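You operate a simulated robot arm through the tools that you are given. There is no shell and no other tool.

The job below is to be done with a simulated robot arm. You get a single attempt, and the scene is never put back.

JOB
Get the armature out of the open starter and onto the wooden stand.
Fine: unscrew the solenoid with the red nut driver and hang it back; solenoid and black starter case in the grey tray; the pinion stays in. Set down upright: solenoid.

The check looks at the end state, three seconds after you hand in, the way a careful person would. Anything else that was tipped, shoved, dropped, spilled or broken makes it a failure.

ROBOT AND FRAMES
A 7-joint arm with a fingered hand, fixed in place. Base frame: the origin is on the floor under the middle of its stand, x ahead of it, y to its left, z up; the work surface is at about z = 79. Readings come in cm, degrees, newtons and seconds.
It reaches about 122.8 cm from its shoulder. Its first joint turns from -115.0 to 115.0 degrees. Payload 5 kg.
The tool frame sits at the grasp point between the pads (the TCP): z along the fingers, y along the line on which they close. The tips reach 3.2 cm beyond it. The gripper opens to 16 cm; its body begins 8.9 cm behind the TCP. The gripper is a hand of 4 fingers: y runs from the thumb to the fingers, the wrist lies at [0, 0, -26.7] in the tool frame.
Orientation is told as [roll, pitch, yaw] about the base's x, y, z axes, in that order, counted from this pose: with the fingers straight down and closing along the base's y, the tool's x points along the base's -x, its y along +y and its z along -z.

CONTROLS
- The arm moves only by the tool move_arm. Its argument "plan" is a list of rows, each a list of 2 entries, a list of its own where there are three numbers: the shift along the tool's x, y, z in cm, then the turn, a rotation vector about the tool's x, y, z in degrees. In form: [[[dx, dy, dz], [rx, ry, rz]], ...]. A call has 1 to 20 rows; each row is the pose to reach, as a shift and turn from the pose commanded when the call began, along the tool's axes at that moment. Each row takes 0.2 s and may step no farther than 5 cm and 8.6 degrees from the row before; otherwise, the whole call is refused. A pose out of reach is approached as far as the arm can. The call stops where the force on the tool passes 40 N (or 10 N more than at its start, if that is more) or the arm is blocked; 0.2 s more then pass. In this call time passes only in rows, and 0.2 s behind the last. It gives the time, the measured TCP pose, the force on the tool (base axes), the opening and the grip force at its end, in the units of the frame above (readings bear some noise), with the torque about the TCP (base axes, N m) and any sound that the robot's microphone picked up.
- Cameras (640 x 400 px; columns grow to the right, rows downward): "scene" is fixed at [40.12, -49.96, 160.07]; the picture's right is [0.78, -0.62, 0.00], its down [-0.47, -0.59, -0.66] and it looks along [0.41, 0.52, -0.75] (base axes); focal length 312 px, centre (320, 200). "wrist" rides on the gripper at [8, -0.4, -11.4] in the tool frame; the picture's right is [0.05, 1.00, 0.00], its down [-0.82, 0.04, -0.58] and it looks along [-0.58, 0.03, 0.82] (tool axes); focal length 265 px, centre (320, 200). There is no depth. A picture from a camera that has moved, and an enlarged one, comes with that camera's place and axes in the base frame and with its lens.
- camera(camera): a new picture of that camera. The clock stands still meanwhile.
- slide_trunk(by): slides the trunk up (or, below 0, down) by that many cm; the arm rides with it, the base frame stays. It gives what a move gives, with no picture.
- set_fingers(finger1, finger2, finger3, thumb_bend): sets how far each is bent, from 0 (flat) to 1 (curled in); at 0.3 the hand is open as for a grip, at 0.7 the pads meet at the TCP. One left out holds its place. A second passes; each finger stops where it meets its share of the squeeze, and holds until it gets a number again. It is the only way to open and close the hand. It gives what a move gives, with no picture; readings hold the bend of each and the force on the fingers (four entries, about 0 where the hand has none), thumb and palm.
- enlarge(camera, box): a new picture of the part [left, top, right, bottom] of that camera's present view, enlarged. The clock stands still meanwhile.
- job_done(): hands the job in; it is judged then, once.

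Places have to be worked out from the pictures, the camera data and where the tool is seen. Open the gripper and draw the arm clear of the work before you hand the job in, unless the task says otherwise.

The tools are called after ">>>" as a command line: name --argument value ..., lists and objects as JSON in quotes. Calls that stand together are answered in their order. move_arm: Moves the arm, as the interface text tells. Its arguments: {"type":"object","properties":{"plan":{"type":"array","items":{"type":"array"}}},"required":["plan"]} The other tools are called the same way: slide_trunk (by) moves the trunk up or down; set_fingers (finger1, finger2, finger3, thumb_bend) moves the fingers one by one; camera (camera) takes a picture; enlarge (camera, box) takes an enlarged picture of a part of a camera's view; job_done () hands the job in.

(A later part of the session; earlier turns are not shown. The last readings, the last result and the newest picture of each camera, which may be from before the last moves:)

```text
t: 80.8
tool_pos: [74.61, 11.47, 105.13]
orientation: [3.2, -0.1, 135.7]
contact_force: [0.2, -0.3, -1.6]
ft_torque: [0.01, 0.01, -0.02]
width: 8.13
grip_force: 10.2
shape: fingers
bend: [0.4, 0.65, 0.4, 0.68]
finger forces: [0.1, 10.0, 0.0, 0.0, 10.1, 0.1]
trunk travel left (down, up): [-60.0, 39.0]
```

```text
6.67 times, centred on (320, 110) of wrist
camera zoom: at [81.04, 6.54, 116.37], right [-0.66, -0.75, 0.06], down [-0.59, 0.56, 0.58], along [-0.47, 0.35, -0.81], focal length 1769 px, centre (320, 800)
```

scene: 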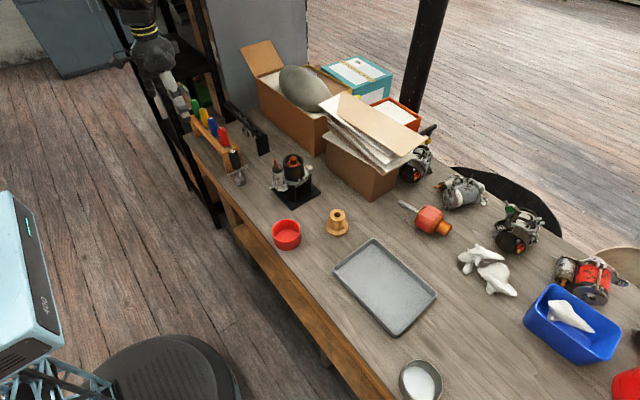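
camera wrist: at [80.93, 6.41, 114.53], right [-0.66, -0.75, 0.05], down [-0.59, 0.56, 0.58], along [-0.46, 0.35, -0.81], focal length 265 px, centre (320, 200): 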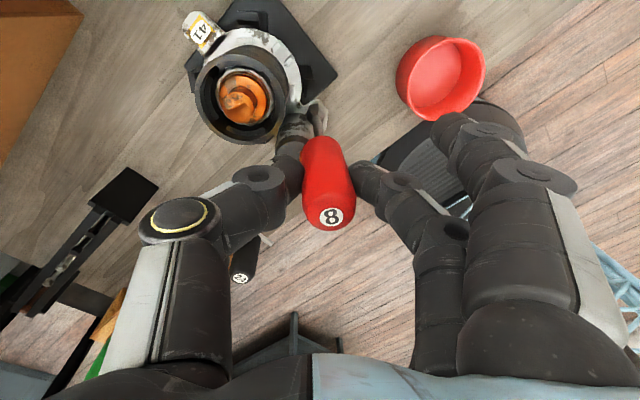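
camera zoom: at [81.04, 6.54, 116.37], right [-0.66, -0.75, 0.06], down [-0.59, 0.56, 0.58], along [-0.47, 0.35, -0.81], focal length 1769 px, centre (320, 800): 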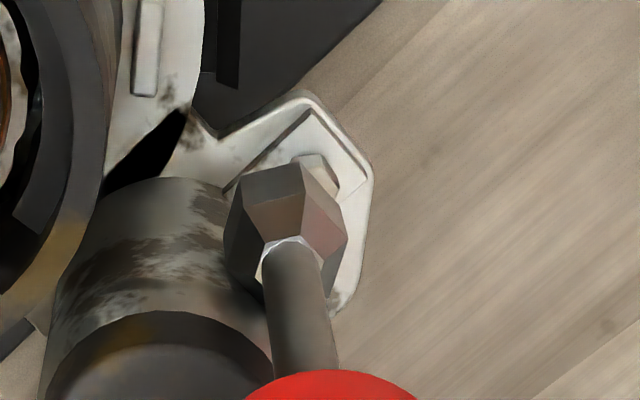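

I turn back to yaw 0 at this height so the scene camera can show the bolt clearly.

>>> move_arm --plan '[[[0.061, 0.01, 0], [0.02, -0.42, 7.99]], [[0.12, 0.028, 0], [0.04, -0.83, 15.98]], [[0.176, 0.054, 0], [0.06, -1.25, 23.97]], [[0.227, 0.088, 0], [0.08, -1.66, 31.96]], [[0.273, 0.129, 0], [0.1, -2.08, 39.94]], [[0.314, 0.175, 0], [0.12, -2.5, 47.93]], [[0.347, 0.227, 0], [0.14, -2.91, 55.92]], [[0.373, 0.283, 0], [0.16, -3.33, 63.91]], [[0.391, 0.342, 0], [0.18, -3.74, 71.9]], [[0.4, 0.403, 0], [0.2, -4.16, 79.89]], [[0.401, 0.465, 0], [0.22, -4.58, 87.88]], [[0.393, 0.526, 0], [0.24, -4.99, 95.87]], [[0.377, 0.585, 0], [0.26, -5.41, 103.85]], [[0.353, 0.642, 0], [0.28, -5.82, 111.84]], [[0.321, 0.695, 0], [0.3, -6.24, 119.83]], [[0.282, 0.742, 0], [0.32, -6.66, 127.82]], [[0.237, 0.784, 0], [0.34, -7.07, 135.81]]]'

>>> enlarge --camera "scene" --box '[276, 168, 296, 192]'

>>> enlarge --camera "wrist" --box '[300, 85, 340, 125]'

```text
t: 84.4
tool_pos: [74.27, 10.78, 105.22]
orientation: [2.8, 0.0, -0.3]
contact_force: [0.3, 0.4, -0.8]
ft_torque: [-0.01, 0.0, -0.01]
width: 8.14
grip_force: 9.5
shape: fingers
bend: [0.4, 0.65, 0.4, 0.68]
finger forces: [0.0, 10.0, 0.0, 0.1, 10.0, 0.1]
trunk travel left (down, up): [-60.0, 39.0]
```

```text
16.00 times, centred on (286, 180) of scene
camera zoom: at [40.12, -49.96, 160.07], right [0.78, -0.62, 0.0], down [-0.47, -0.59, -0.66], along [0.41, 0.52, -0.75], focal length 4986 px, centre (864, 520)
```

zoom: 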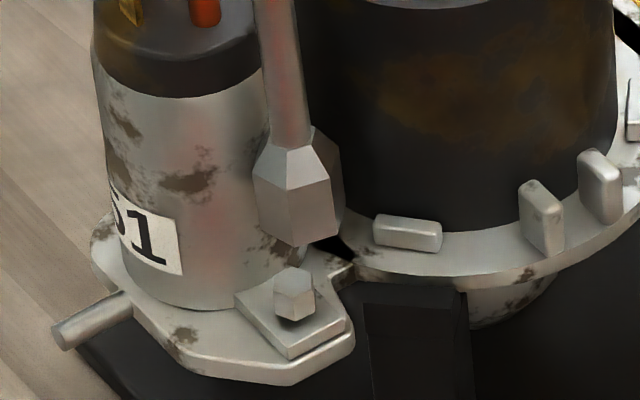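

```text
10.00 times, centred on (320, 105) of wrist
camera zoom: at [66.09, 9.85, 116.4], right [-0.05, 1.0, 0.05], down [0.82, 0.01, 0.58], along [0.58, 0.07, -0.81], focal length 2654 px, centre (320, 1150)
```

zoom: 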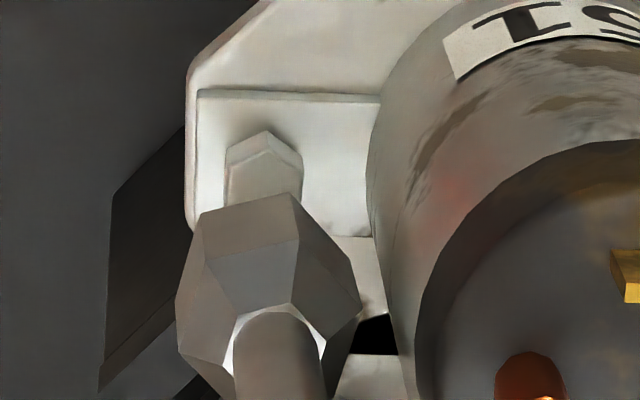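

The bolt head has clearly turned (its hex is rotated ~28° mod 60) and risen a hair, so the socket engages. I re-centre the tip by (−0.25, +0.09) and wind back to yaw −104 for a 240° stroke.

>>> move_arm --plan '[[[0.311, 0.1, 0], [0.02, -0.42, 7.99]], [[0.37, 0.118, 0], [0.04, -0.83, 15.98]], [[0.426, 0.144, 0], [0.06, -1.25, 23.97]], [[0.477, 0.178, 0], [0.08, -1.66, 31.96]], [[0.523, 0.219, 0], [0.1, -2.08, 39.94]], [[0.564, 0.265, 0], [0.12, -2.5, 47.93]], [[0.597, 0.317, 0], [0.14, -2.91, 55.92]], [[0.623, 0.373, 0], [0.16, -3.33, 63.91]], [[0.641, 0.432, 0], [0.18, -3.74, 71.9]], [[0.65, 0.493, 0], [0.2, -4.16, 79.89]], [[0.651, 0.555, 0], [0.22, -4.58, 87.88]], [[0.643, 0.616, 0], [0.24, -4.99, 95.87]], [[0.627, 0.675, 0], [0.26, -5.41, 103.85]]]'

>>> enlarge --camera "scene" --box '[276, 168, 296, 192]'

>>> camera --camera "wrist"

```text
t: 87.2
tool_pos: [73.7, 11.41, 105.26]
orientation: [2.9, -0.3, -104.3]
contact_force: [0.1, 0.5, -1.0]
ft_torque: [-0.05, 0.0, 0.0]
width: 8.15
grip_force: 9.8
shape: fingers
bend: [0.4, 0.65, 0.4, 0.68]
finger forces: [0.1, 10.1, 0.0, 0.0, 9.9, 0.1]
trunk travel left (down, up): [-60.0, 39.0]
```

```text
16.00 times, centred on (286, 180) of scene
camera zoom: at [40.12, -49.96, 160.07], right [0.78, -0.62, 0.0], down [-0.47, -0.59, -0.66], along [0.41, 0.52, -0.75], focal length 4986 px, centre (864, 520)
```

zoom: 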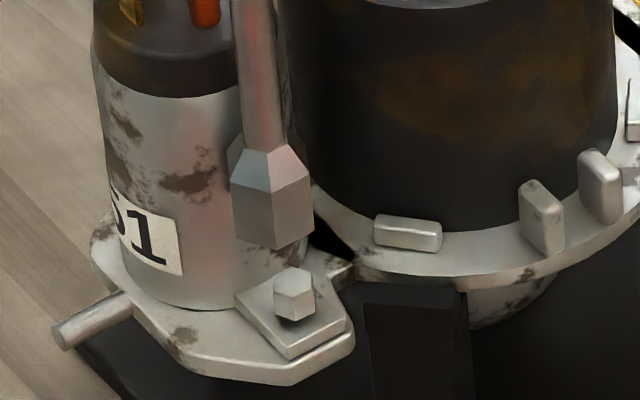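

```text
taken
camera wrist: at [74.59, 19.51, 116.39], right [0.98, -0.2, 0.05], down [-0.19, -0.79, 0.58], along [-0.08, -0.58, -0.81], focal length 265 px, centre (320, 200)
```

wrist: 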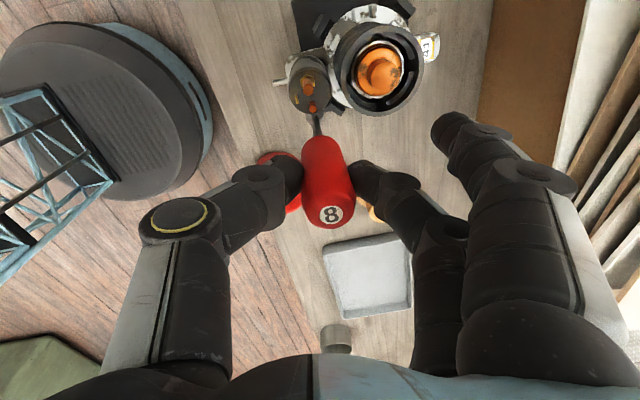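

The tip moved ~0.3 cm off through the turn, so my assumed axis is slightly wrong. I shift by (+0.23, −0.18) and lower 1.7 cm, then check before seating.

>>> move_arm --plan '[[[-0.118, 0.267, 0], [0, 0, 0]], [[-0.118, 0.267, 0.4], [0, 0, 0]], [[-0.118, 0.267, 0.8], [0, 0, 0]], [[-0.118, 0.267, 1.2], [0, 0, 0]], [[-0.118, 0.267, 1.6], [0, 0, 0]]]'

>>> enlarge --camera "scene" --box '[276, 168, 296, 192]'

```text
t: 88.4
tool_pos: [74.08, 11.2, 103.45]
orientation: [2.9, -0.4, -104.3]
contact_force: [0.7, 0.6, -0.7]
ft_torque: [0.0, 0.0, 0.02]
width: 8.14
grip_force: 10.2
shape: fingers
bend: [0.4, 0.65, 0.4, 0.68]
finger forces: [0.0, 10.1, 0.0, 0.1, 9.9, 0.0]
trunk travel left (down, up): [-60.0, 39.0]
```

```text
16.00 times, centred on (286, 180) of scene
camera zoom: at [40.12, -49.96, 160.07], right [0.78, -0.62, 0.0], down [-0.47, -0.59, -0.66], along [0.41, 0.52, -0.75], focal length 4986 px, centre (864, 520)
```

zoom: 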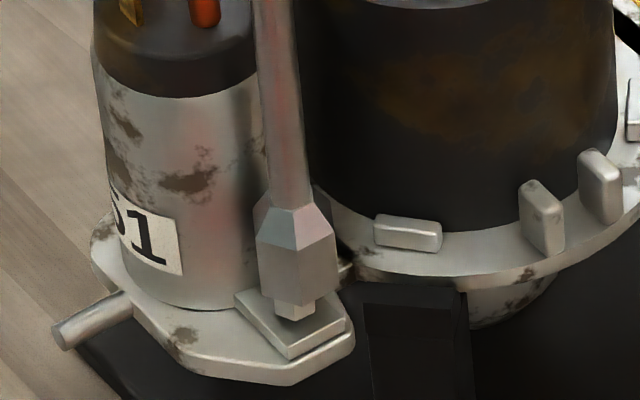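

Aligned over the head again and just above it. I lower 0.65 cm to take the head.

>>> move_arm --plan '[[[0, 0, 0.15], [0, 0, 0]], [[0, 0, 0.3], [0, 0, 0]], [[0, 0, 0.45], [0, 0, 0]], [[0, 0, 0.6], [0, 0, 0]]]'

>>> enlarge --camera "scene" --box '[276, 168, 296, 192]'

```text
t: 89.4
tool_pos: [73.92, 11.22, 103.16]
orientation: [3.1, -0.3, -104.3]
contact_force: [0.8, 0.1, 14.9]
ft_torque: [0.0, -0.08, 0.01]
width: 8.07
grip_force: 12.5
shape: fingers
bend: [0.4, 0.65, 0.4, 0.69]
finger forces: [0.0, 13.0, 0.0, 0.0, 12.3, 0.0]
trunk travel left (down, up): [-60.0, 39.0]
```

```text
16.00 times, centred on (286, 180) of scene
camera zoom: at [40.12, -49.96, 160.07], right [0.78, -0.62, 0.0], down [-0.47, -0.59, -0.66], along [0.41, 0.52, -0.75], focal length 4986 px, centre (864, 520)
```

zoom: 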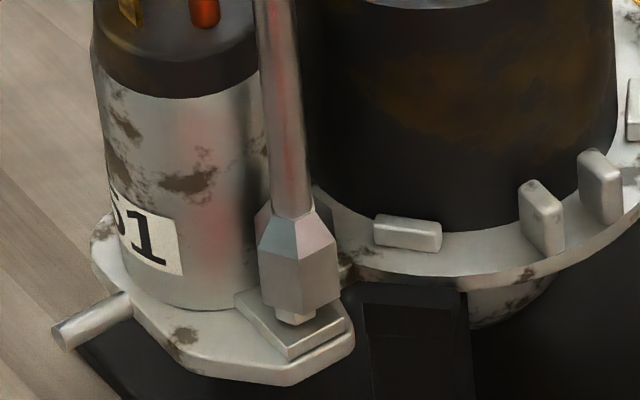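

The socket rests on top of the head with ~15 N, not yet slipped over it. I rotate slowly counter-clockwise so the hexes fall into line.

>>> move_arm --plan '[[[-0.023, -0.006, 0], [0, 0.26, -5]], [[-0.046, -0.01, 0], [0, 0.52, -10]], [[-0.07, -0.012, 0], [0, 0.78, -15]]]'

>>> enlarge --camera "scene" --box '[276, 168, 296, 192]'

```text
t: 90.2
tool_pos: [73.92, 11.14, 103.06]
orientation: [2.8, -0.2, -89.2]
contact_force: [0.7, -0.3, -1.8]
ft_torque: [0.01, 0.0, 0.01]
width: 8.15
grip_force: 9.8
shape: fingers
bend: [0.4, 0.65, 0.4, 0.68]
finger forces: [0.0, 10.0, 0.0, 0.1, 10.0, 0.1]
trunk travel left (down, up): [-60.0, 39.0]
```

```text
16.00 times, centred on (286, 180) of scene
camera zoom: at [40.12, -49.96, 160.07], right [0.78, -0.62, 0.0], down [-0.47, -0.59, -0.66], along [0.41, 0.52, -0.75], focal length 4986 px, centre (864, 520)
```

zoom: 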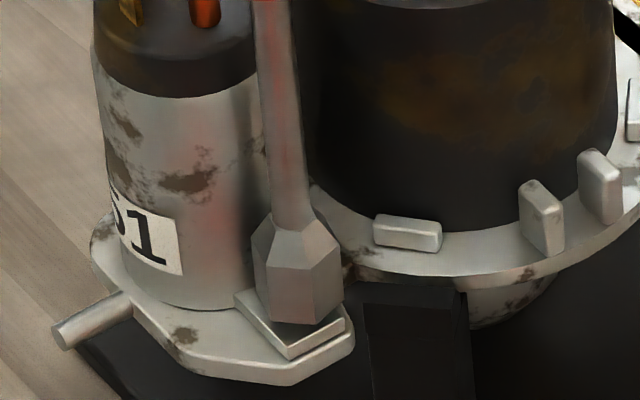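

It dropped over the head. I now make a long counter-clockwise stroke of 160°, easing up slightly as the bolt rises.

>>> move_arm --plan '[[[-0.037, -0.009, -0.02], [-0.02, 0.42, -7.99]], [[-0.075, -0.012, -0.04], [-0.04, 0.83, -15.98]], [[-0.113, -0.01, -0.05], [-0.06, 1.25, -23.97]], [[-0.15, -0.003, -0.06], [-0.08, 1.66, -31.96]], [[-0.186, 0.009, -0.07], [-0.1, 2.08, -39.94]], [[-0.22, 0.027, -0.08], [-0.12, 2.5, -47.93]], [[-0.251, 0.048, -0.09], [-0.14, 2.91, -55.92]], [[-0.279, 0.074, -0.1], [-0.16, 3.33, -63.91]], [[-0.303, 0.104, -0.1], [-0.18, 3.74, -71.9]], [[-0.322, 0.136, -0.11], [-0.2, 4.16, -79.89]], [[-0.337, 0.171, -0.11], [-0.22, 4.58, -87.88]], [[-0.347, 0.208, -0.12], [-0.24, 4.99, -95.87]], [[-0.352, 0.245, -0.12], [-0.26, 5.41, -103.85]], [[-0.351, 0.283, -0.13], [-0.28, 5.82, -111.84]], [[-0.345, 0.321, -0.13], [-0.3, 6.24, -119.83]], [[-0.334, 0.357, -0.14], [-0.32, 6.66, -127.82]], [[-0.318, 0.391, -0.14], [-0.34, 7.07, -135.81]], [[-0.298, 0.423, -0.15], [-0.36, 7.49, -143.8]], [[-0.273, 0.452, -0.15], [-0.38, 7.9, -151.79]], [[-0.244, 0.477, -0.16], [-0.4, 8.32, -159.78]]]'

>>> enlarge --camera "scene" --box '[276, 168, 296, 192]'

```text
t: 94.4
tool_pos: [74.55, 10.95, 103.24]
orientation: [3.2, 0.2, 70.8]
contact_force: [-0.5, 0.8, -1.1]
ft_torque: [-0.01, 0.05, -0.02]
width: 8.15
grip_force: 10.0
shape: fingers
bend: [0.4, 0.65, 0.4, 0.68]
finger forces: [0.0, 9.9, 0.0, 0.0, 9.6, 0.0]
trunk travel left (down, up): [-60.0, 39.0]
```

```text
16.00 times, centred on (286, 180) of scene
camera zoom: at [40.12, -49.96, 160.07], right [0.78, -0.62, 0.0], down [-0.47, -0.59, -0.66], along [0.41, 0.52, -0.75], focal length 4986 px, centre (864, 520)
```

zoom: 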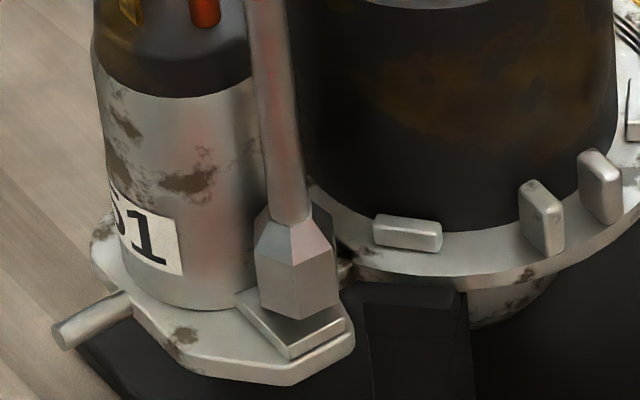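

Still engaged and smooth. I finish the stroke with 64° more.

>>> move_arm --plan '[[[-0.037, -0.009, -0.01], [-0.02, 0.42, -7.99]], [[-0.075, -0.012, -0.02], [-0.04, 0.83, -15.98]], [[-0.113, -0.01, -0.02], [-0.06, 1.25, -23.97]], [[-0.15, -0.003, -0.03], [-0.08, 1.66, -31.96]], [[-0.186, 0.009, -0.03], [-0.1, 2.08, -39.94]], [[-0.22, 0.027, -0.04], [-0.12, 2.5, -47.93]], [[-0.251, 0.048, -0.04], [-0.14, 2.91, -55.92]], [[-0.279, 0.074, -0.05], [-0.16, 3.33, -63.91]]]'

>>> enlarge --camera "wrist" --box '[290, 80, 350, 140]'

```text
t: 96.2
tool_pos: [74.68, 11.1, 103.29]
orientation: [3.2, -0.1, 134.9]
contact_force: [-0.1, -0.3, -0.8]
ft_torque: [-0.03, 0.06, 0.01]
width: 8.16
grip_force: 9.5
shape: fingers
bend: [0.4, 0.65, 0.4, 0.68]
finger forces: [0.1, 10.0, 0.1, 0.0, 9.8, 0.0]
trunk travel left (down, up): [-60.0, 39.0]
```

```text
6.67 times, centred on (320, 110) of wrist
camera zoom: at [80.88, 6.08, 114.53], right [-0.67, -0.74, 0.06], down [-0.58, 0.57, 0.58], along [-0.46, 0.36, -0.81], focal length 1769 px, centre (320, 800)
```

zoom: 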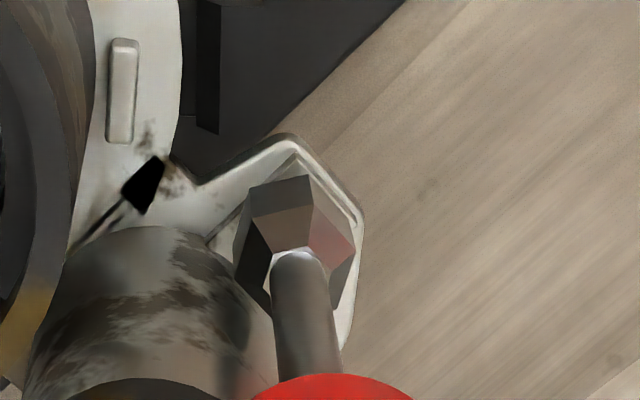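

I check whether the socket still covers the head, from the closest view.

>>> enlarge --camera "wrist" --box '[302, 96, 332, 126]'

>>> enlarge --camera "scene" --box '[262, 125, 312, 195]'

```text
13.33 times, centred on (317, 111) of wrist
camera zoom: at [80.88, 6.08, 114.53], right [-0.67, -0.74, 0.06], down [-0.58, 0.57, 0.58], along [-0.46, 0.36, -0.81], focal length 3539 px, centre (360, 1387)
```

zoom: 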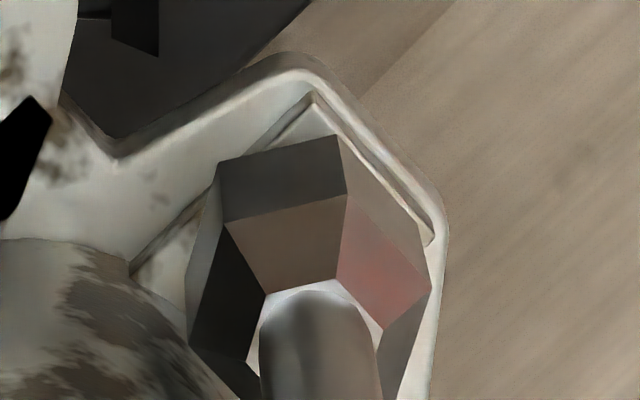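

```text
5.71 times, centred on (287, 160) of scene
camera zoom: at [40.12, -49.96, 160.07], right [0.78, -0.62, 0.0], down [-0.47, -0.59, -0.66], along [0.41, 0.52, -0.75], focal length 1781 px, centre (509, 429)
```

zoom: 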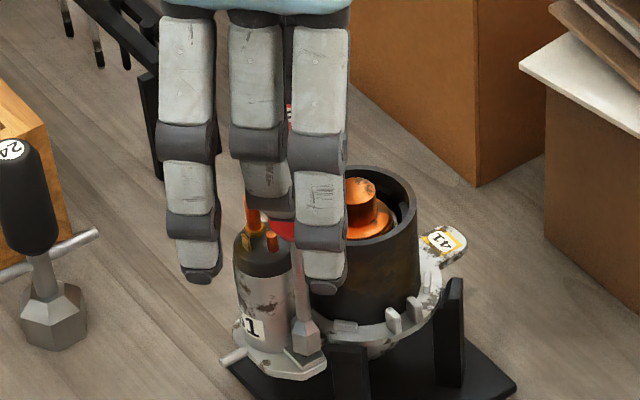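

I lift 2.2 cm and turn back to yaw 0 to inspect the bolt.

>>> move_arm --plan '[[[0, 0, -1.1], [0, 0, 0]], [[0, 0, -2.2], [0, 0, 0]], [[0.035, 0.014, -2.2], [0.02, -0.42, 7.99]], [[0.069, 0.032, -2.2], [0.04, -0.83, 15.98]], [[0.099, 0.055, -2.2], [0.06, -1.25, 23.97]], [[0.126, 0.082, -2.2], [0.08, -1.66, 31.96]], [[0.148, 0.112, -2.2], [0.1, -2.08, 39.94]], [[0.167, 0.146, -2.2], [0.12, -2.5, 47.93]], [[0.18, 0.181, -2.2], [0.14, -2.91, 55.92]], [[0.189, 0.218, -2.2], [0.16, -3.33, 63.91]], [[0.192, 0.256, -2.2], [0.18, -3.74, 71.9]], [[0.19, 0.294, -2.2], [0.2, -4.16, 79.89]], [[0.183, 0.331, -2.2], [0.22, -4.58, 87.88]], [[0.17, 0.367, -2.2], [0.24, -4.99, 95.87]], [[0.153, 0.401, -2.2], [0.26, -5.41, 103.85]], [[0.131, 0.432, -2.2], [0.28, -5.82, 111.84]], [[0.105, 0.459, -2.2], [0.3, -6.24, 119.83]], [[0.076, 0.483, -2.2], [0.32, -6.66, 127.82]], [[0.043, 0.503, -2.2], [0.34, -7.07, 135.81]]]'

>>> enlarge --camera "scene" --box '[276, 168, 296, 192]'

>>> enlarge --camera "wrist" --box '[300, 85, 340, 125]'

```text
t: 100.2
tool_pos: [74.27, 10.95, 105.38]
orientation: [2.9, 0.1, -1.3]
contact_force: [-0.6, -0.9, -1.2]
ft_torque: [0.01, 0.01, 0.03]
width: 8.16
grip_force: 9.9
shape: fingers
bend: [0.4, 0.65, 0.4, 0.68]
finger forces: [0.0, 9.9, 0.0, 0.0, 9.8, 0.0]
trunk travel left (down, up): [-60.0, 39.0]
```

```text
16.00 times, centred on (286, 180) of scene
camera zoom: at [40.12, -49.96, 160.07], right [0.78, -0.62, 0.0], down [-0.47, -0.59, -0.66], along [0.41, 0.52, -0.75], focal length 4986 px, centre (864, 520)
```

zoom: 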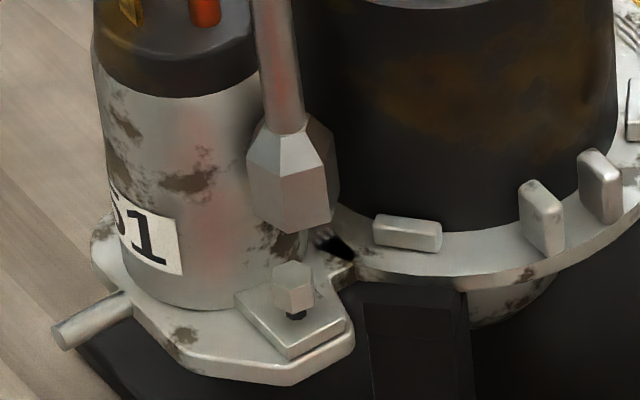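

```text
10.00 times, centred on (320, 105) of wrist
camera zoom: at [66.06, 10.1, 116.71], right [-0.03, 1.0, 0.05], down [0.82, 0.0, 0.58], along [0.58, 0.06, -0.81], focal length 2654 px, centre (320, 1150)
```

zoom: 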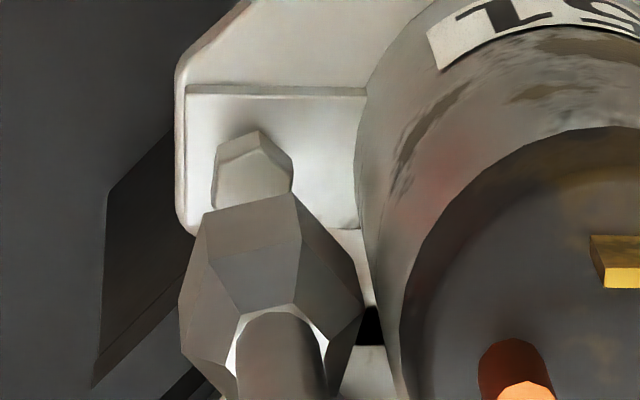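

The bolt has clearly risen – a gap with thread shows under its head. I re-centre by (−0.21, −0.04) and wind back to yaw ≈ −105 for the next stroke.

>>> move_arm --plan '[[[0.245, -0.026, 0], [0.02, -0.42, 7.99]], [[0.279, -0.008, 0], [0.04, -0.83, 15.98]], [[0.309, 0.015, 0], [0.06, -1.25, 23.97]], [[0.336, 0.042, 0], [0.08, -1.66, 31.96]], [[0.358, 0.072, 0], [0.1, -2.08, 39.94]], [[0.377, 0.106, 0], [0.12, -2.5, 47.93]], [[0.39, 0.141, 0], [0.14, -2.91, 55.92]], [[0.399, 0.178, 0], [0.16, -3.33, 63.91]], [[0.402, 0.216, 0], [0.18, -3.74, 71.9]], [[0.4, 0.254, 0], [0.2, -4.16, 79.89]], [[0.393, 0.291, 0], [0.22, -4.58, 87.88]], [[0.38, 0.327, 0], [0.24, -4.99, 95.87]], [[0.363, 0.361, 0], [0.26, -5.41, 103.85]]]'

>>> enlarge --camera "scene" --box '[276, 168, 296, 192]'

```text
t: 103.0
tool_pos: [73.97, 11.24, 105.55]
orientation: [2.9, -0.4, -105.4]
contact_force: [0.3, 1.2, -0.5]
ft_torque: [0.02, 0.03, 0.0]
width: 8.16
grip_force: 10.1
shape: fingers
bend: [0.4, 0.65, 0.4, 0.68]
finger forces: [0.0, 9.8, 0.0, 0.1, 9.7, 0.1]
trunk travel left (down, up): [-60.0, 39.0]
```

```text
16.00 times, centred on (286, 180) of scene
camera zoom: at [40.12, -49.96, 160.07], right [0.78, -0.62, 0.0], down [-0.47, -0.59, -0.66], along [0.41, 0.52, -0.75], focal length 4986 px, centre (864, 520)
```

zoom: 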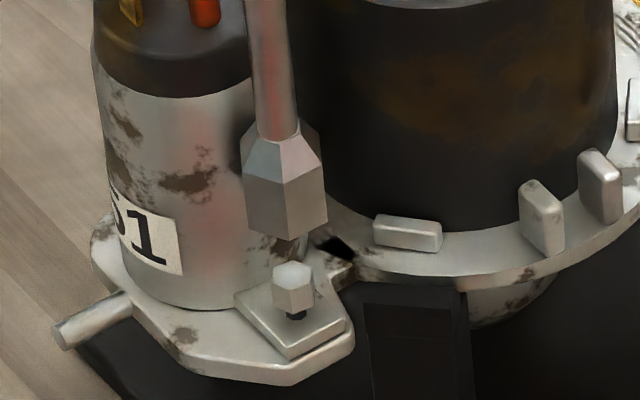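

Well aligned now, with both hexes showing a corner toward the camera. I lower 2 cm and then gently press.

>>> move_arm --plan '[[[0, 0, 0.5], [0, 0, 0]], [[0, 0, 1.0], [0, 0, 0]], [[0, 0, 1.5], [0, 0, 0]], [[0, 0, 1.9], [0, 0, 0]], [[0, 0, 2.1], [0, 0, 0]], [[0, 0, 2.3], [0, 0, 0]]]'

>>> enlarge --camera "scene" --box '[276, 168, 296, 192]'

```text
t: 104.4
tool_pos: [74.04, 11.21, 103.43]
orientation: [2.9, -0.3, -105.2]
contact_force: [1.1, -0.4, 15.4]
ft_torque: [-0.06, -0.1, 0.01]
width: 8.08
grip_force: 12.7
shape: fingers
bend: [0.4, 0.65, 0.4, 0.69]
finger forces: [0.0, 13.1, 0.0, 0.0, 12.5, 0.0]
trunk travel left (down, up): [-60.0, 39.0]
```

```text
16.00 times, centred on (286, 180) of scene
camera zoom: at [40.12, -49.96, 160.07], right [0.78, -0.62, 0.0], down [-0.47, -0.59, -0.66], along [0.41, 0.52, -0.75], focal length 4986 px, centre (864, 520)
```

zoom: 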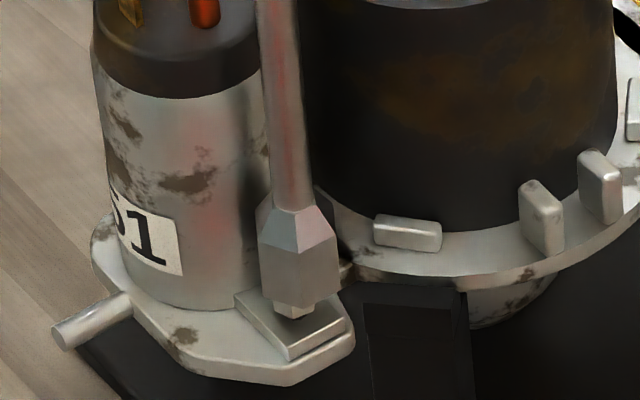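

It rests on the head again. I rotate slowly counter-clockwise until it drops in.

>>> move_arm --plan '[[[-0.018, -0.005, -0.05], [0, 0.21, -4]], [[-0.037, -0.009, -0.05], [0, 0.42, -8]], [[-0.056, -0.011, -0.05], [0, 0.62, -12]], [[-0.075, -0.012, -0.05], [0, 0.83, -16]]]'

>>> enlarge --camera "scene" --box '[276, 168, 296, 192]'

```text
t: 105.4
tool_pos: [73.93, 11.25, 103.39]
orientation: [2.7, -0.3, -89.2]
contact_force: [-0.7, 0.8, -0.4]
ft_torque: [0.03, -0.01, 0.02]
width: 8.15
grip_force: 10.0
shape: fingers
bend: [0.4, 0.65, 0.4, 0.68]
finger forces: [0.1, 9.9, 0.1, 0.0, 9.9, 0.0]
trunk travel left (down, up): [-60.0, 39.0]
```

```text
16.00 times, centred on (286, 180) of scene
camera zoom: at [40.12, -49.96, 160.07], right [0.78, -0.62, 0.0], down [-0.47, -0.59, -0.66], along [0.41, 0.52, -0.75], focal length 4986 px, centre (864, 520)
```

zoom: 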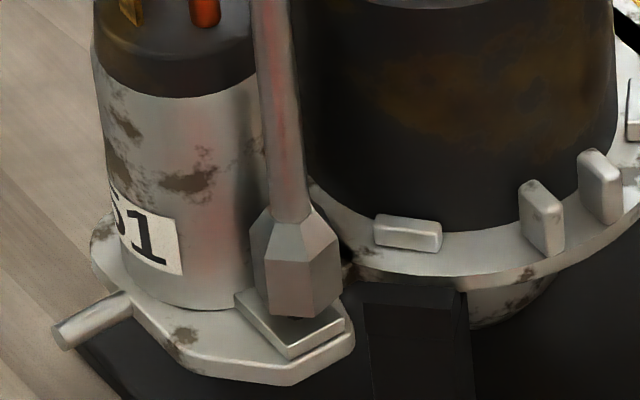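

Engaged again. Next long stroke of 160°.

>>> move_arm --plan '[[[-0.037, -0.009, 0.02], [-0.02, 0.42, -7.99]], [[-0.075, -0.012, 0.02], [-0.04, 0.83, -15.98]], [[-0.113, -0.01, 0.02], [-0.06, 1.25, -23.97]], [[-0.15, -0.003, 0.01], [-0.08, 1.66, -31.96]], [[-0.186, 0.009, 0.01], [-0.1, 2.08, -39.94]], [[-0.22, 0.027, 0.0], [-0.12, 2.5, -47.93]], [[-0.251, 0.048, 0.0], [-0.14, 2.91, -55.92]], [[-0.279, 0.074, -0.01], [-0.16, 3.33, -63.91]], [[-0.303, 0.104, -0.01], [-0.18, 3.74, -71.9]], [[-0.322, 0.136, -0.02], [-0.2, 4.16, -79.89]], [[-0.337, 0.171, -0.02], [-0.22, 4.58, -87.88]], [[-0.347, 0.208, -0.03], [-0.24, 4.99, -95.87]], [[-0.352, 0.245, -0.03], [-0.26, 5.41, -103.85]], [[-0.351, 0.283, -0.04], [-0.28, 5.82, -111.84]], [[-0.345, 0.321, -0.04], [-0.3, 6.24, -119.83]], [[-0.334, 0.357, -0.05], [-0.32, 6.66, -127.82]], [[-0.318, 0.391, -0.05], [-0.34, 7.07, -135.81]], [[-0.298, 0.423, -0.06], [-0.36, 7.49, -143.8]], [[-0.273, 0.452, -0.06], [-0.38, 7.9, -151.79]], [[-0.244, 0.477, -0.07], [-0.4, 8.32, -159.78]]]'

>>> enlarge --camera "scene" --box '[276, 168, 296, 192]'

```text
t: 109.6
tool_pos: [74.53, 10.84, 103.34]
orientation: [3.2, 0.1, 70.9]
contact_force: [0.5, 0.4, -2.0]
ft_torque: [0.02, 0.03, 0.02]
width: 8.13
grip_force: 9.7
shape: fingers
bend: [0.4, 0.65, 0.4, 0.68]
finger forces: [0.1, 9.9, 0.0, 0.0, 9.7, 0.1]
trunk travel left (down, up): [-60.0, 39.0]
```

```text
16.00 times, centred on (286, 180) of scene
camera zoom: at [40.12, -49.96, 160.07], right [0.78, -0.62, 0.0], down [-0.47, -0.59, -0.66], along [0.41, 0.52, -0.75], focal length 4986 px, centre (864, 520)
```

zoom: 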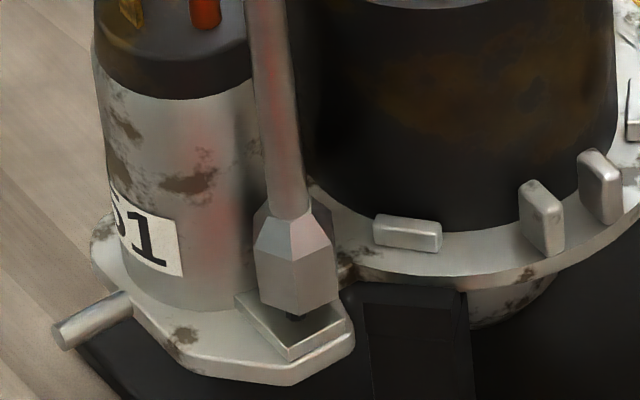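

The thread shows below the socket: the bolt is coming up. 64° more.

>>> move_arm --plan '[[[-0.037, -0.009, -0.01], [-0.02, 0.42, -7.99]], [[-0.075, -0.012, -0.02], [-0.04, 0.83, -15.98]], [[-0.113, -0.01, -0.02], [-0.06, 1.25, -23.97]], [[-0.15, -0.003, -0.03], [-0.08, 1.66, -31.96]], [[-0.186, 0.009, -0.04], [-0.1, 2.08, -39.94]], [[-0.22, 0.027, -0.05], [-0.12, 2.5, -47.93]], [[-0.251, 0.048, -0.05], [-0.14, 2.91, -55.92]], [[-0.279, 0.074, -0.06], [-0.16, 3.33, -63.91]]]'

>>> move_arm --plan '[[[0, 0, -1.1], [0, 0, 0]], [[0, 0, -2.0], [0, 0, 0]], [[0.035, 0.014, -2.0], [0.02, -0.42, 7.99]], [[0.069, 0.032, -2.0], [0.04, -0.83, 15.98]], [[0.099, 0.055, -2.0], [0.06, -1.25, 23.97]], [[0.126, 0.082, -2.0], [0.08, -1.66, 31.96]], [[0.148, 0.112, -2.0], [0.1, -2.08, 39.94]], [[0.167, 0.146, -2.0], [0.12, -2.5, 47.93]], [[0.18, 0.181, -2.0], [0.14, -2.91, 55.92]], [[0.189, 0.218, -2.0], [0.16, -3.33, 63.91]], [[0.192, 0.256, -2.0], [0.18, -3.74, 71.9]], [[0.19, 0.294, -2.0], [0.2, -4.16, 79.89]], [[0.183, 0.331, -2.0], [0.22, -4.58, 87.88]], [[0.17, 0.367, -2.0], [0.24, -4.99, 95.87]], [[0.153, 0.401, -2.0], [0.26, -5.41, 103.85]], [[0.131, 0.432, -2.0], [0.28, -5.82, 111.84]], [[0.105, 0.459, -2.0], [0.3, -6.24, 119.83]], [[0.076, 0.483, -2.0], [0.32, -6.66, 127.82]], [[0.043, 0.503, -2.0], [0.34, -7.07, 135.81]]]'

>>> enlarge --camera "scene" --box '[276, 168, 296, 192]'

>>> enlarge --camera "wrist" --box '[300, 85, 340, 125]'

```text
t: 111.4
tool_pos: [74.58, 11.18, 103.49]
orientation: [3.1, -0.1, 135.0]
contact_force: [-0.4, -0.4, 5.9]
ft_torque: [-0.03, -0.03, 0.03]
width: 8.12
grip_force: 11.5
shape: fingers
bend: [0.4, 0.65, 0.4, 0.69]
finger forces: [0.1, 11.4, 0.0, 0.0, 11.6, 0.1]
trunk travel left (down, up): [-60.0, 39.0]
```

```text
t: 115.4
tool_pos: [74.36, 10.94, 105.46]
orientation: [2.9, 0.1, -1.3]
contact_force: [-0.1, -0.6, -1.5]
ft_torque: [0.01, 0.02, -0.02]
width: 8.16
grip_force: 9.9
shape: fingers
bend: [0.4, 0.65, 0.4, 0.68]
finger forces: [0.0, 10.1, 0.0, 0.0, 10.0, 0.0]
trunk travel left (down, up): [-60.0, 39.0]
```

```text
16.00 times, centred on (286, 180) of scene
camera zoom: at [40.12, -49.96, 160.07], right [0.78, -0.62, 0.0], down [-0.47, -0.59, -0.66], along [0.41, 0.52, -0.75], focal length 4986 px, centre (864, 520)
```

zoom: 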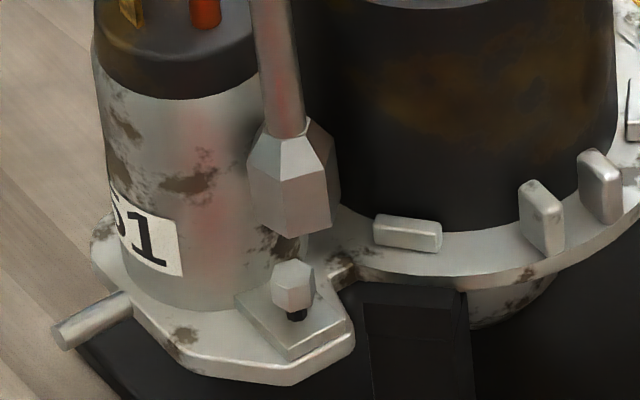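

```text
10.00 times, centred on (320, 105) of wrist
camera zoom: at [66.04, 10.12, 116.7], right [-0.03, 1.0, 0.05], down [0.82, 0.0, 0.58], along [0.58, 0.06, -0.81], focal length 2654 px, centre (320, 1150)
```

zoom: 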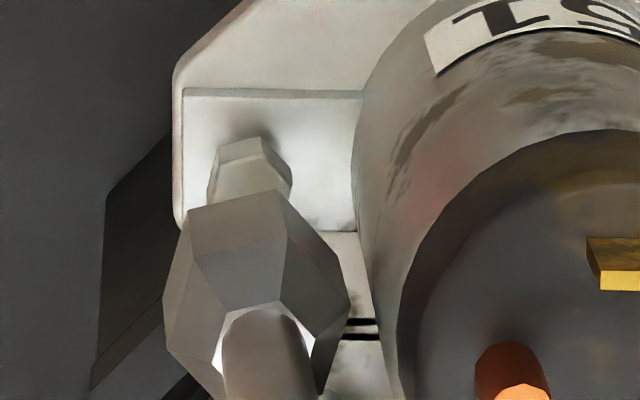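

The bolt keeps rising (about 2 mm per turn). I re-centre by (−0.25, +0.05), wind back to −105, and check the alignment again.

>>> move_arm --plan '[[[0.285, 0.064, 0], [0.02, -0.42, 7.99]], [[0.319, 0.082, 0], [0.04, -0.83, 15.98]], [[0.349, 0.105, 0], [0.06, -1.25, 23.97]], [[0.376, 0.132, 0], [0.08, -1.66, 31.96]], [[0.398, 0.162, 0], [0.1, -2.08, 39.94]], [[0.417, 0.196, 0], [0.12, -2.5, 47.93]], [[0.43, 0.231, 0], [0.14, -2.91, 55.92]], [[0.439, 0.268, 0], [0.16, -3.33, 63.91]], [[0.442, 0.306, 0], [0.18, -3.74, 71.9]], [[0.44, 0.344, 0], [0.2, -4.16, 79.89]], [[0.433, 0.381, 0], [0.22, -4.58, 87.88]], [[0.42, 0.417, 0], [0.24, -4.99, 95.87]], [[0.403, 0.451, 0], [0.26, -5.41, 103.85]]]'

>>> enlarge --camera "scene" --box '[276, 168, 296, 192]'

```text
t: 118.2
tool_pos: [73.86, 11.49, 105.51]
orientation: [2.8, -0.4, -105.3]
contact_force: [0.5, 0.1, -1.3]
ft_torque: [0.0, 0.0, -0.03]
width: 8.13
grip_force: 10.0
shape: fingers
bend: [0.4, 0.65, 0.4, 0.68]
finger forces: [0.0, 10.0, 0.1, 0.0, 9.9, 0.0]
trunk travel left (down, up): [-60.0, 39.0]
```

```text
16.00 times, centred on (286, 180) of scene
camera zoom: at [40.12, -49.96, 160.07], right [0.78, -0.62, 0.0], down [-0.47, -0.59, -0.66], along [0.41, 0.52, -0.75], focal length 4986 px, centre (864, 520)
```

zoom: 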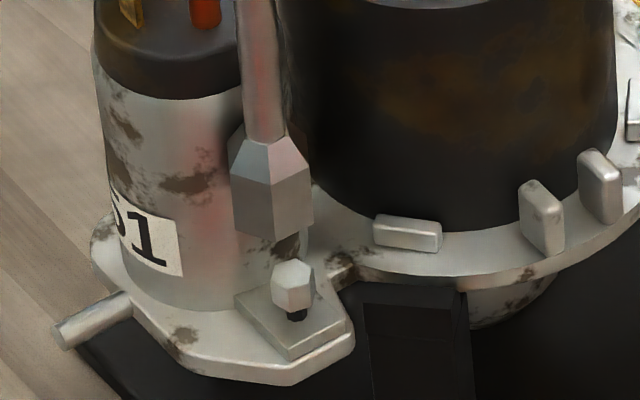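

Off by −0.26 cm along the picture's right. I correct, lower onto the head with light pressure, and rotate to let it drop in.

>>> move_arm --plan '[[[-0.1, 0.235, 0.4], [0, 0, 0]], [[-0.1, 0.235, 0.9], [0, 0, 0]], [[-0.1, 0.235, 1.4], [0, 0, 0]], [[-0.1, 0.235, 1.75], [0, 0, 0]], [[-0.1, 0.235, 2.0], [0, 0, 0]], [[-0.118, 0.23, 2.05], [0, 0.21, -4]], [[-0.137, 0.226, 2.05], [0, 0.42, -8]], [[-0.156, 0.224, 2.05], [0, 0.62, -12]], [[-0.175, 0.223, 2.05], [0, 0.83, -16]]]'

>>> enlarge --camera "scene" --box '[276, 168, 296, 192]'

```text
t: 120.2
tool_pos: [74.06, 11.09, 103.34]
orientation: [2.8, -0.3, -89.1]
contact_force: [0.0, -0.9, -1.6]
ft_torque: [-0.03, 0.02, 0.06]
width: 8.14
grip_force: 9.7
shape: fingers
bend: [0.4, 0.65, 0.4, 0.68]
finger forces: [0.1, 10.0, 0.0, 0.0, 9.9, 0.1]
trunk travel left (down, up): [-60.0, 39.0]
```

```text
16.00 times, centred on (286, 180) of scene
camera zoom: at [40.12, -49.96, 160.07], right [0.78, -0.62, 0.0], down [-0.47, -0.59, -0.66], along [0.41, 0.52, -0.75], focal length 4986 px, centre (864, 520)
```

zoom: 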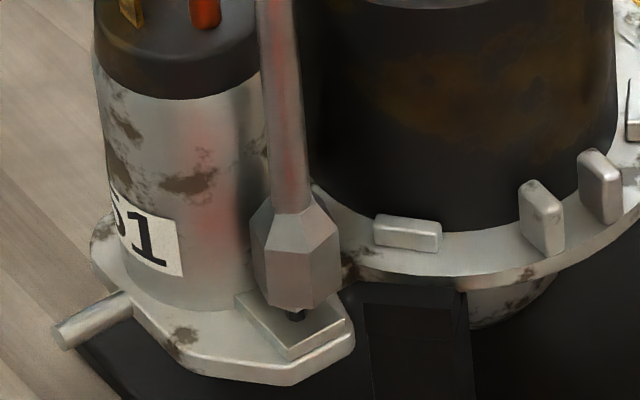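

Engaged again. Full stroke: 160° then 64°, then lift and wind back to 0 for inspection.

>>> move_arm --plan '[[[-0.037, -0.009, 0.0], [-0.02, 0.42, -7.99]], [[-0.075, -0.012, 0.0], [-0.04, 0.83, -15.98]], [[-0.113, -0.01, -0.01], [-0.06, 1.25, -23.97]], [[-0.15, -0.003, -0.01], [-0.08, 1.66, -31.96]], [[-0.186, 0.009, -0.02], [-0.1, 2.08, -39.94]], [[-0.22, 0.027, -0.02], [-0.12, 2.5, -47.93]], [[-0.251, 0.048, -0.03], [-0.14, 2.91, -55.92]], [[-0.279, 0.074, -0.03], [-0.16, 3.33, -63.91]], [[-0.303, 0.104, -0.04], [-0.18, 3.74, -71.9]], [[-0.322, 0.136, -0.04], [-0.2, 4.16, -79.89]], [[-0.337, 0.171, -0.05], [-0.22, 4.58, -87.88]], [[-0.347, 0.208, -0.05], [-0.24, 4.99, -95.87]], [[-0.352, 0.245, -0.06], [-0.26, 5.41, -103.85]], [[-0.351, 0.283, -0.06], [-0.28, 5.82, -111.84]], [[-0.345, 0.321, -0.07], [-0.3, 6.24, -119.83]], [[-0.334, 0.357, -0.07], [-0.32, 6.66, -127.82]], [[-0.318, 0.391, -0.08], [-0.34, 7.07, -135.81]], [[-0.298, 0.423, -0.08], [-0.36, 7.49, -143.8]], [[-0.273, 0.452, -0.09], [-0.38, 7.9, -151.79]], [[-0.244, 0.477, -0.09], [-0.4, 8.32, -159.78]]]'

>>> move_arm --plan '[[[-0.037, -0.009, -0.01], [-0.02, 0.42, -7.99]], [[-0.075, -0.012, -0.02], [-0.04, 0.83, -15.98]], [[-0.113, -0.01, -0.02], [-0.06, 1.25, -23.97]], [[-0.15, -0.003, -0.03], [-0.08, 1.66, -31.96]], [[-0.186, 0.009, -0.04], [-0.1, 2.08, -39.94]], [[-0.22, 0.027, -0.05], [-0.12, 2.5, -47.93]], [[-0.251, 0.048, -0.05], [-0.14, 2.91, -55.92]], [[-0.279, 0.074, -0.06], [-0.16, 3.33, -63.91]]]'

>>> move_arm --plan '[[[0, 0, -1.1], [0, 0, 0]], [[0, 0, -2.0], [0, 0, 0]], [[0.035, 0.014, -2.0], [0.02, -0.42, 7.99]], [[0.069, 0.032, -2.0], [0.04, -0.83, 15.98]], [[0.099, 0.055, -2.0], [0.06, -1.25, 23.97]], [[0.126, 0.082, -2.0], [0.08, -1.66, 31.96]], [[0.148, 0.112, -2.0], [0.1, -2.08, 39.94]], [[0.167, 0.146, -2.0], [0.12, -2.5, 47.93]], [[0.18, 0.181, -2.0], [0.14, -2.91, 55.92]], [[0.189, 0.218, -2.0], [0.16, -3.33, 63.91]], [[0.192, 0.256, -2.0], [0.18, -3.74, 71.9]], [[0.19, 0.294, -2.0], [0.2, -4.16, 79.89]], [[0.183, 0.331, -2.0], [0.22, -4.58, 87.88]], [[0.17, 0.367, -2.0], [0.24, -4.99, 95.87]], [[0.153, 0.401, -2.0], [0.26, -5.41, 103.85]], [[0.131, 0.432, -2.0], [0.28, -5.82, 111.84]], [[0.105, 0.459, -2.0], [0.3, -6.24, 119.83]], [[0.076, 0.483, -2.0], [0.32, -6.66, 127.82]], [[0.043, 0.503, -2.0], [0.34, -7.07, 135.81]]]'

>>> enlarge --camera "scene" --box '[276, 168, 296, 192]'

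>>> enlarge --camera "wrist" --box '[300, 85, 340, 125]'

```text
t: 124.4
tool_pos: [74.63, 10.86, 103.59]
orientation: [3.2, 0.2, 70.9]
contact_force: [-0.2, -0.2, -1.8]
ft_torque: [0.03, 0.07, -0.02]
width: 8.14
grip_force: 10.0
shape: fingers
bend: [0.4, 0.65, 0.4, 0.68]
finger forces: [0.1, 10.1, 0.0, 0.0, 9.3, 0.1]
trunk travel left (down, up): [-60.0, 39.0]
```

```text
t: 126.2
tool_pos: [74.71, 10.92, 103.72]
orientation: [3.2, -0.1, 134.8]
contact_force: [1.3, 0.0, 2.7]
ft_torque: [-0.01, 0.05, -0.01]
width: 8.16
grip_force: 10.8
shape: fingers
bend: [0.4, 0.65, 0.4, 0.68]
finger forces: [0.1, 11.1, 0.1, 0.0, 10.9, 0.0]
trunk travel left (down, up): [-60.0, 39.0]
```

```text
t: 130.2
tool_pos: [74.34, 10.96, 105.58]
orientation: [2.8, 0.1, -1.3]
contact_force: [-0.8, -0.3, -1.5]
ft_torque: [-0.01, 0.02, 0.01]
width: 8.18
grip_force: 9.6
shape: fingers
bend: [0.4, 0.65, 0.4, 0.68]
finger forces: [0.0, 10.0, 0.0, 0.1, 9.9, 0.0]
trunk travel left (down, up): [-60.0, 39.0]
```

```text
16.00 times, centred on (286, 180) of scene
camera zoom: at [40.12, -49.96, 160.07], right [0.78, -0.62, 0.0], down [-0.47, -0.59, -0.66], along [0.41, 0.52, -0.75], focal length 4986 px, centre (864, 520)
```

zoom: 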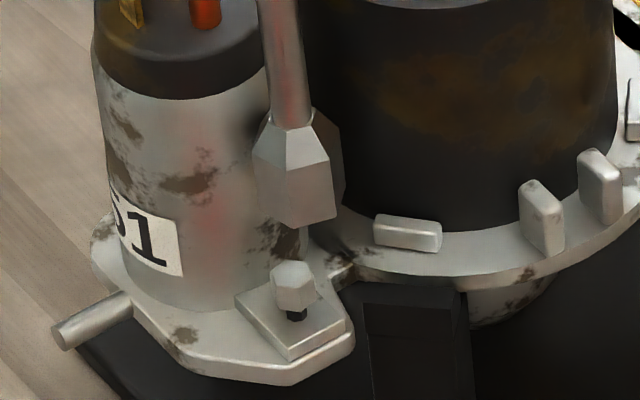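

```text
10.00 times, centred on (320, 105) of wrist
camera zoom: at [66.18, 10.06, 116.94], right [-0.03, 1.0, 0.05], down [0.82, 0.0, 0.58], along [0.58, 0.06, -0.82], focal length 2654 px, centre (320, 1150)
```

zoom: 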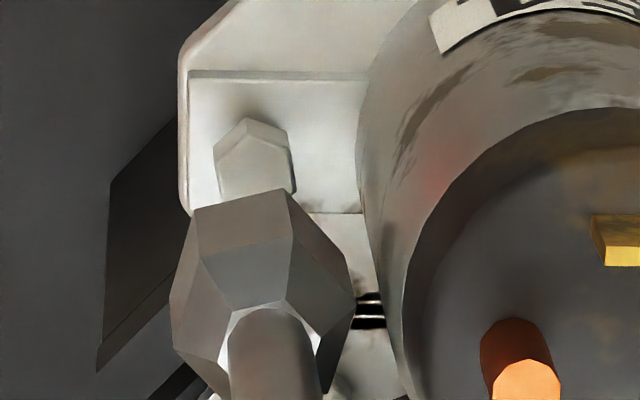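

I zoom in on the bolt to judge whether it is still threaded or already loose.

>>> enlarge --camera "scene" --box '[281, 181, 289, 191]'

>>> enlarge --camera "scene" --box '[262, 150, 322, 210]'

```text
16.00 times, centred on (285, 186) of scene
camera zoom: at [40.12, -49.96, 160.07], right [0.78, -0.62, 0.0], down [-0.47, -0.59, -0.66], along [0.41, 0.52, -0.75], focal length 4986 px, centre (880, 424)
```

zoom: 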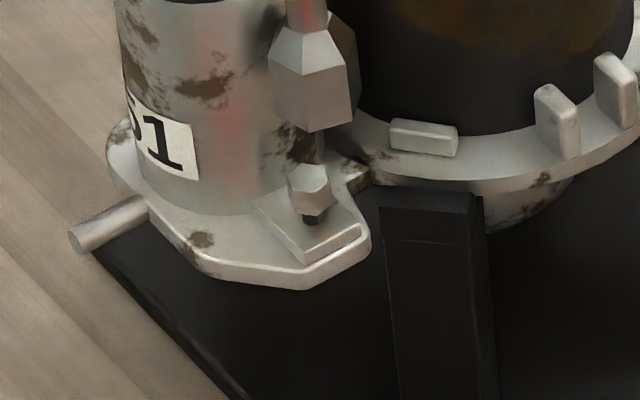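

```text
6.67 times, centred on (292, 180) of scene
camera zoom: at [40.12, -49.96, 160.07], right [0.78, -0.62, 0.0], down [-0.47, -0.59, -0.66], along [0.41, 0.52, -0.75], focal length 2078 px, centre (507, 333)
```

zoom: 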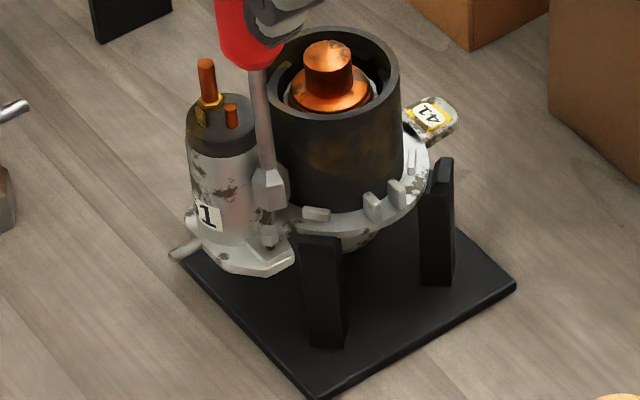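

The bolt stands about 3–4 mm proud. I'll make one more stroke to be sure: re-centre by −0.3 in x and wind back.

>>> move_arm --plan '[[[0.335, 0.014, 0], [0.02, -0.42, 7.99]], [[0.369, 0.032, 0], [0.04, -0.83, 15.98]], [[0.399, 0.055, 0], [0.06, -1.25, 23.97]], [[0.426, 0.082, 0], [0.08, -1.66, 31.96]], [[0.448, 0.112, 0], [0.1, -2.08, 39.94]], [[0.467, 0.146, 0], [0.12, -2.5, 47.93]], [[0.48, 0.181, 0], [0.14, -2.91, 55.92]], [[0.489, 0.218, 0], [0.16, -3.33, 63.91]], [[0.492, 0.256, 0], [0.18, -3.74, 71.9]], [[0.49, 0.294, 0], [0.2, -4.16, 79.89]], [[0.483, 0.331, 0], [0.22, -4.58, 87.88]], [[0.47, 0.367, 0], [0.24, -4.99, 95.87]], [[0.453, 0.401, 0], [0.26, -5.41, 103.85]]]'

>>> enlarge --camera "scene" --box '[276, 168, 296, 192]'

```text
t: 133.0
tool_pos: [74.1, 11.18, 105.59]
orientation: [2.8, -0.5, -105.4]
contact_force: [0.1, 0.0, -1.0]
ft_torque: [-0.01, 0.04, 0.0]
width: 8.2
grip_force: 9.3
shape: fingers
bend: [0.4, 0.65, 0.4, 0.68]
finger forces: [0.0, 10.1, 0.0, 0.1, 9.8, 0.1]
trunk travel left (down, up): [-60.0, 39.0]
```

```text
16.00 times, centred on (286, 180) of scene
camera zoom: at [40.12, -49.96, 160.07], right [0.78, -0.62, 0.0], down [-0.47, -0.59, -0.66], along [0.41, 0.52, -0.75], focal length 4986 px, centre (864, 520)
```

zoom: 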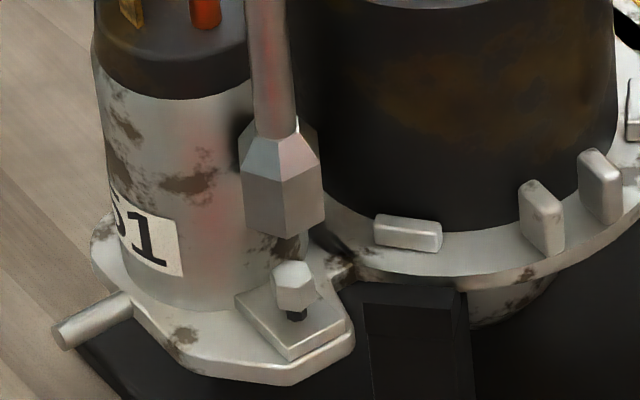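

Aligned. I lower onto the head and rotate up to 32° counter-clockwise until it drops in.

>>> move_arm --plan '[[[0, 0, 0.5], [0, 0, 0]], [[0, 0, 1.0], [0, 0, 0]], [[0, 0, 1.5], [0, 0, 0]], [[0, 0, 1.9], [0, 0, 0]], [[0, 0, 2.1], [0, 0, 0]], [[-0.018, -0.005, 2.15], [0, 0.21, -4]], [[-0.037, -0.009, 2.15], [0, 0.42, -8]], [[-0.056, -0.011, 2.15], [0, 0.62, -12]], [[-0.075, -0.012, 2.15], [0, 0.83, -16]]]'

>>> enlarge --camera "scene" --box '[276, 168, 296, 192]'

```text
t: 135.0
tool_pos: [73.96, 11.16, 103.6]
orientation: [2.7, -0.3, -89.1]
contact_force: [0.0, -0.2, -1.3]
ft_torque: [-0.01, -0.02, 0.0]
width: 8.18
grip_force: 9.9
shape: fingers
bend: [0.4, 0.65, 0.4, 0.68]
finger forces: [0.0, 10.0, 0.0, 0.0, 9.8, 0.1]
trunk travel left (down, up): [-60.0, 39.0]
```

```text
16.00 times, centred on (286, 180) of scene
camera zoom: at [40.12, -49.96, 160.07], right [0.78, -0.62, 0.0], down [-0.47, -0.59, -0.66], along [0.41, 0.52, -0.75], focal length 4986 px, centre (864, 520)
```

zoom: 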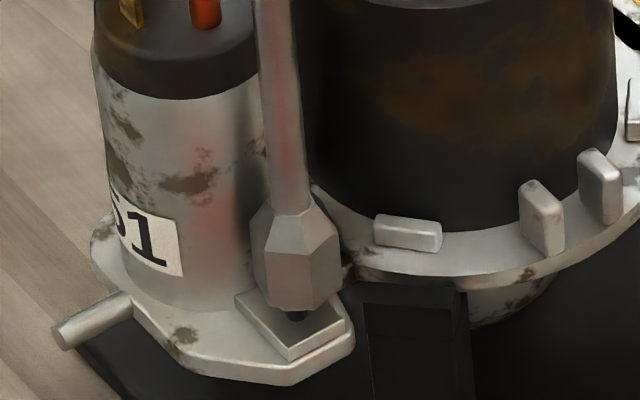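

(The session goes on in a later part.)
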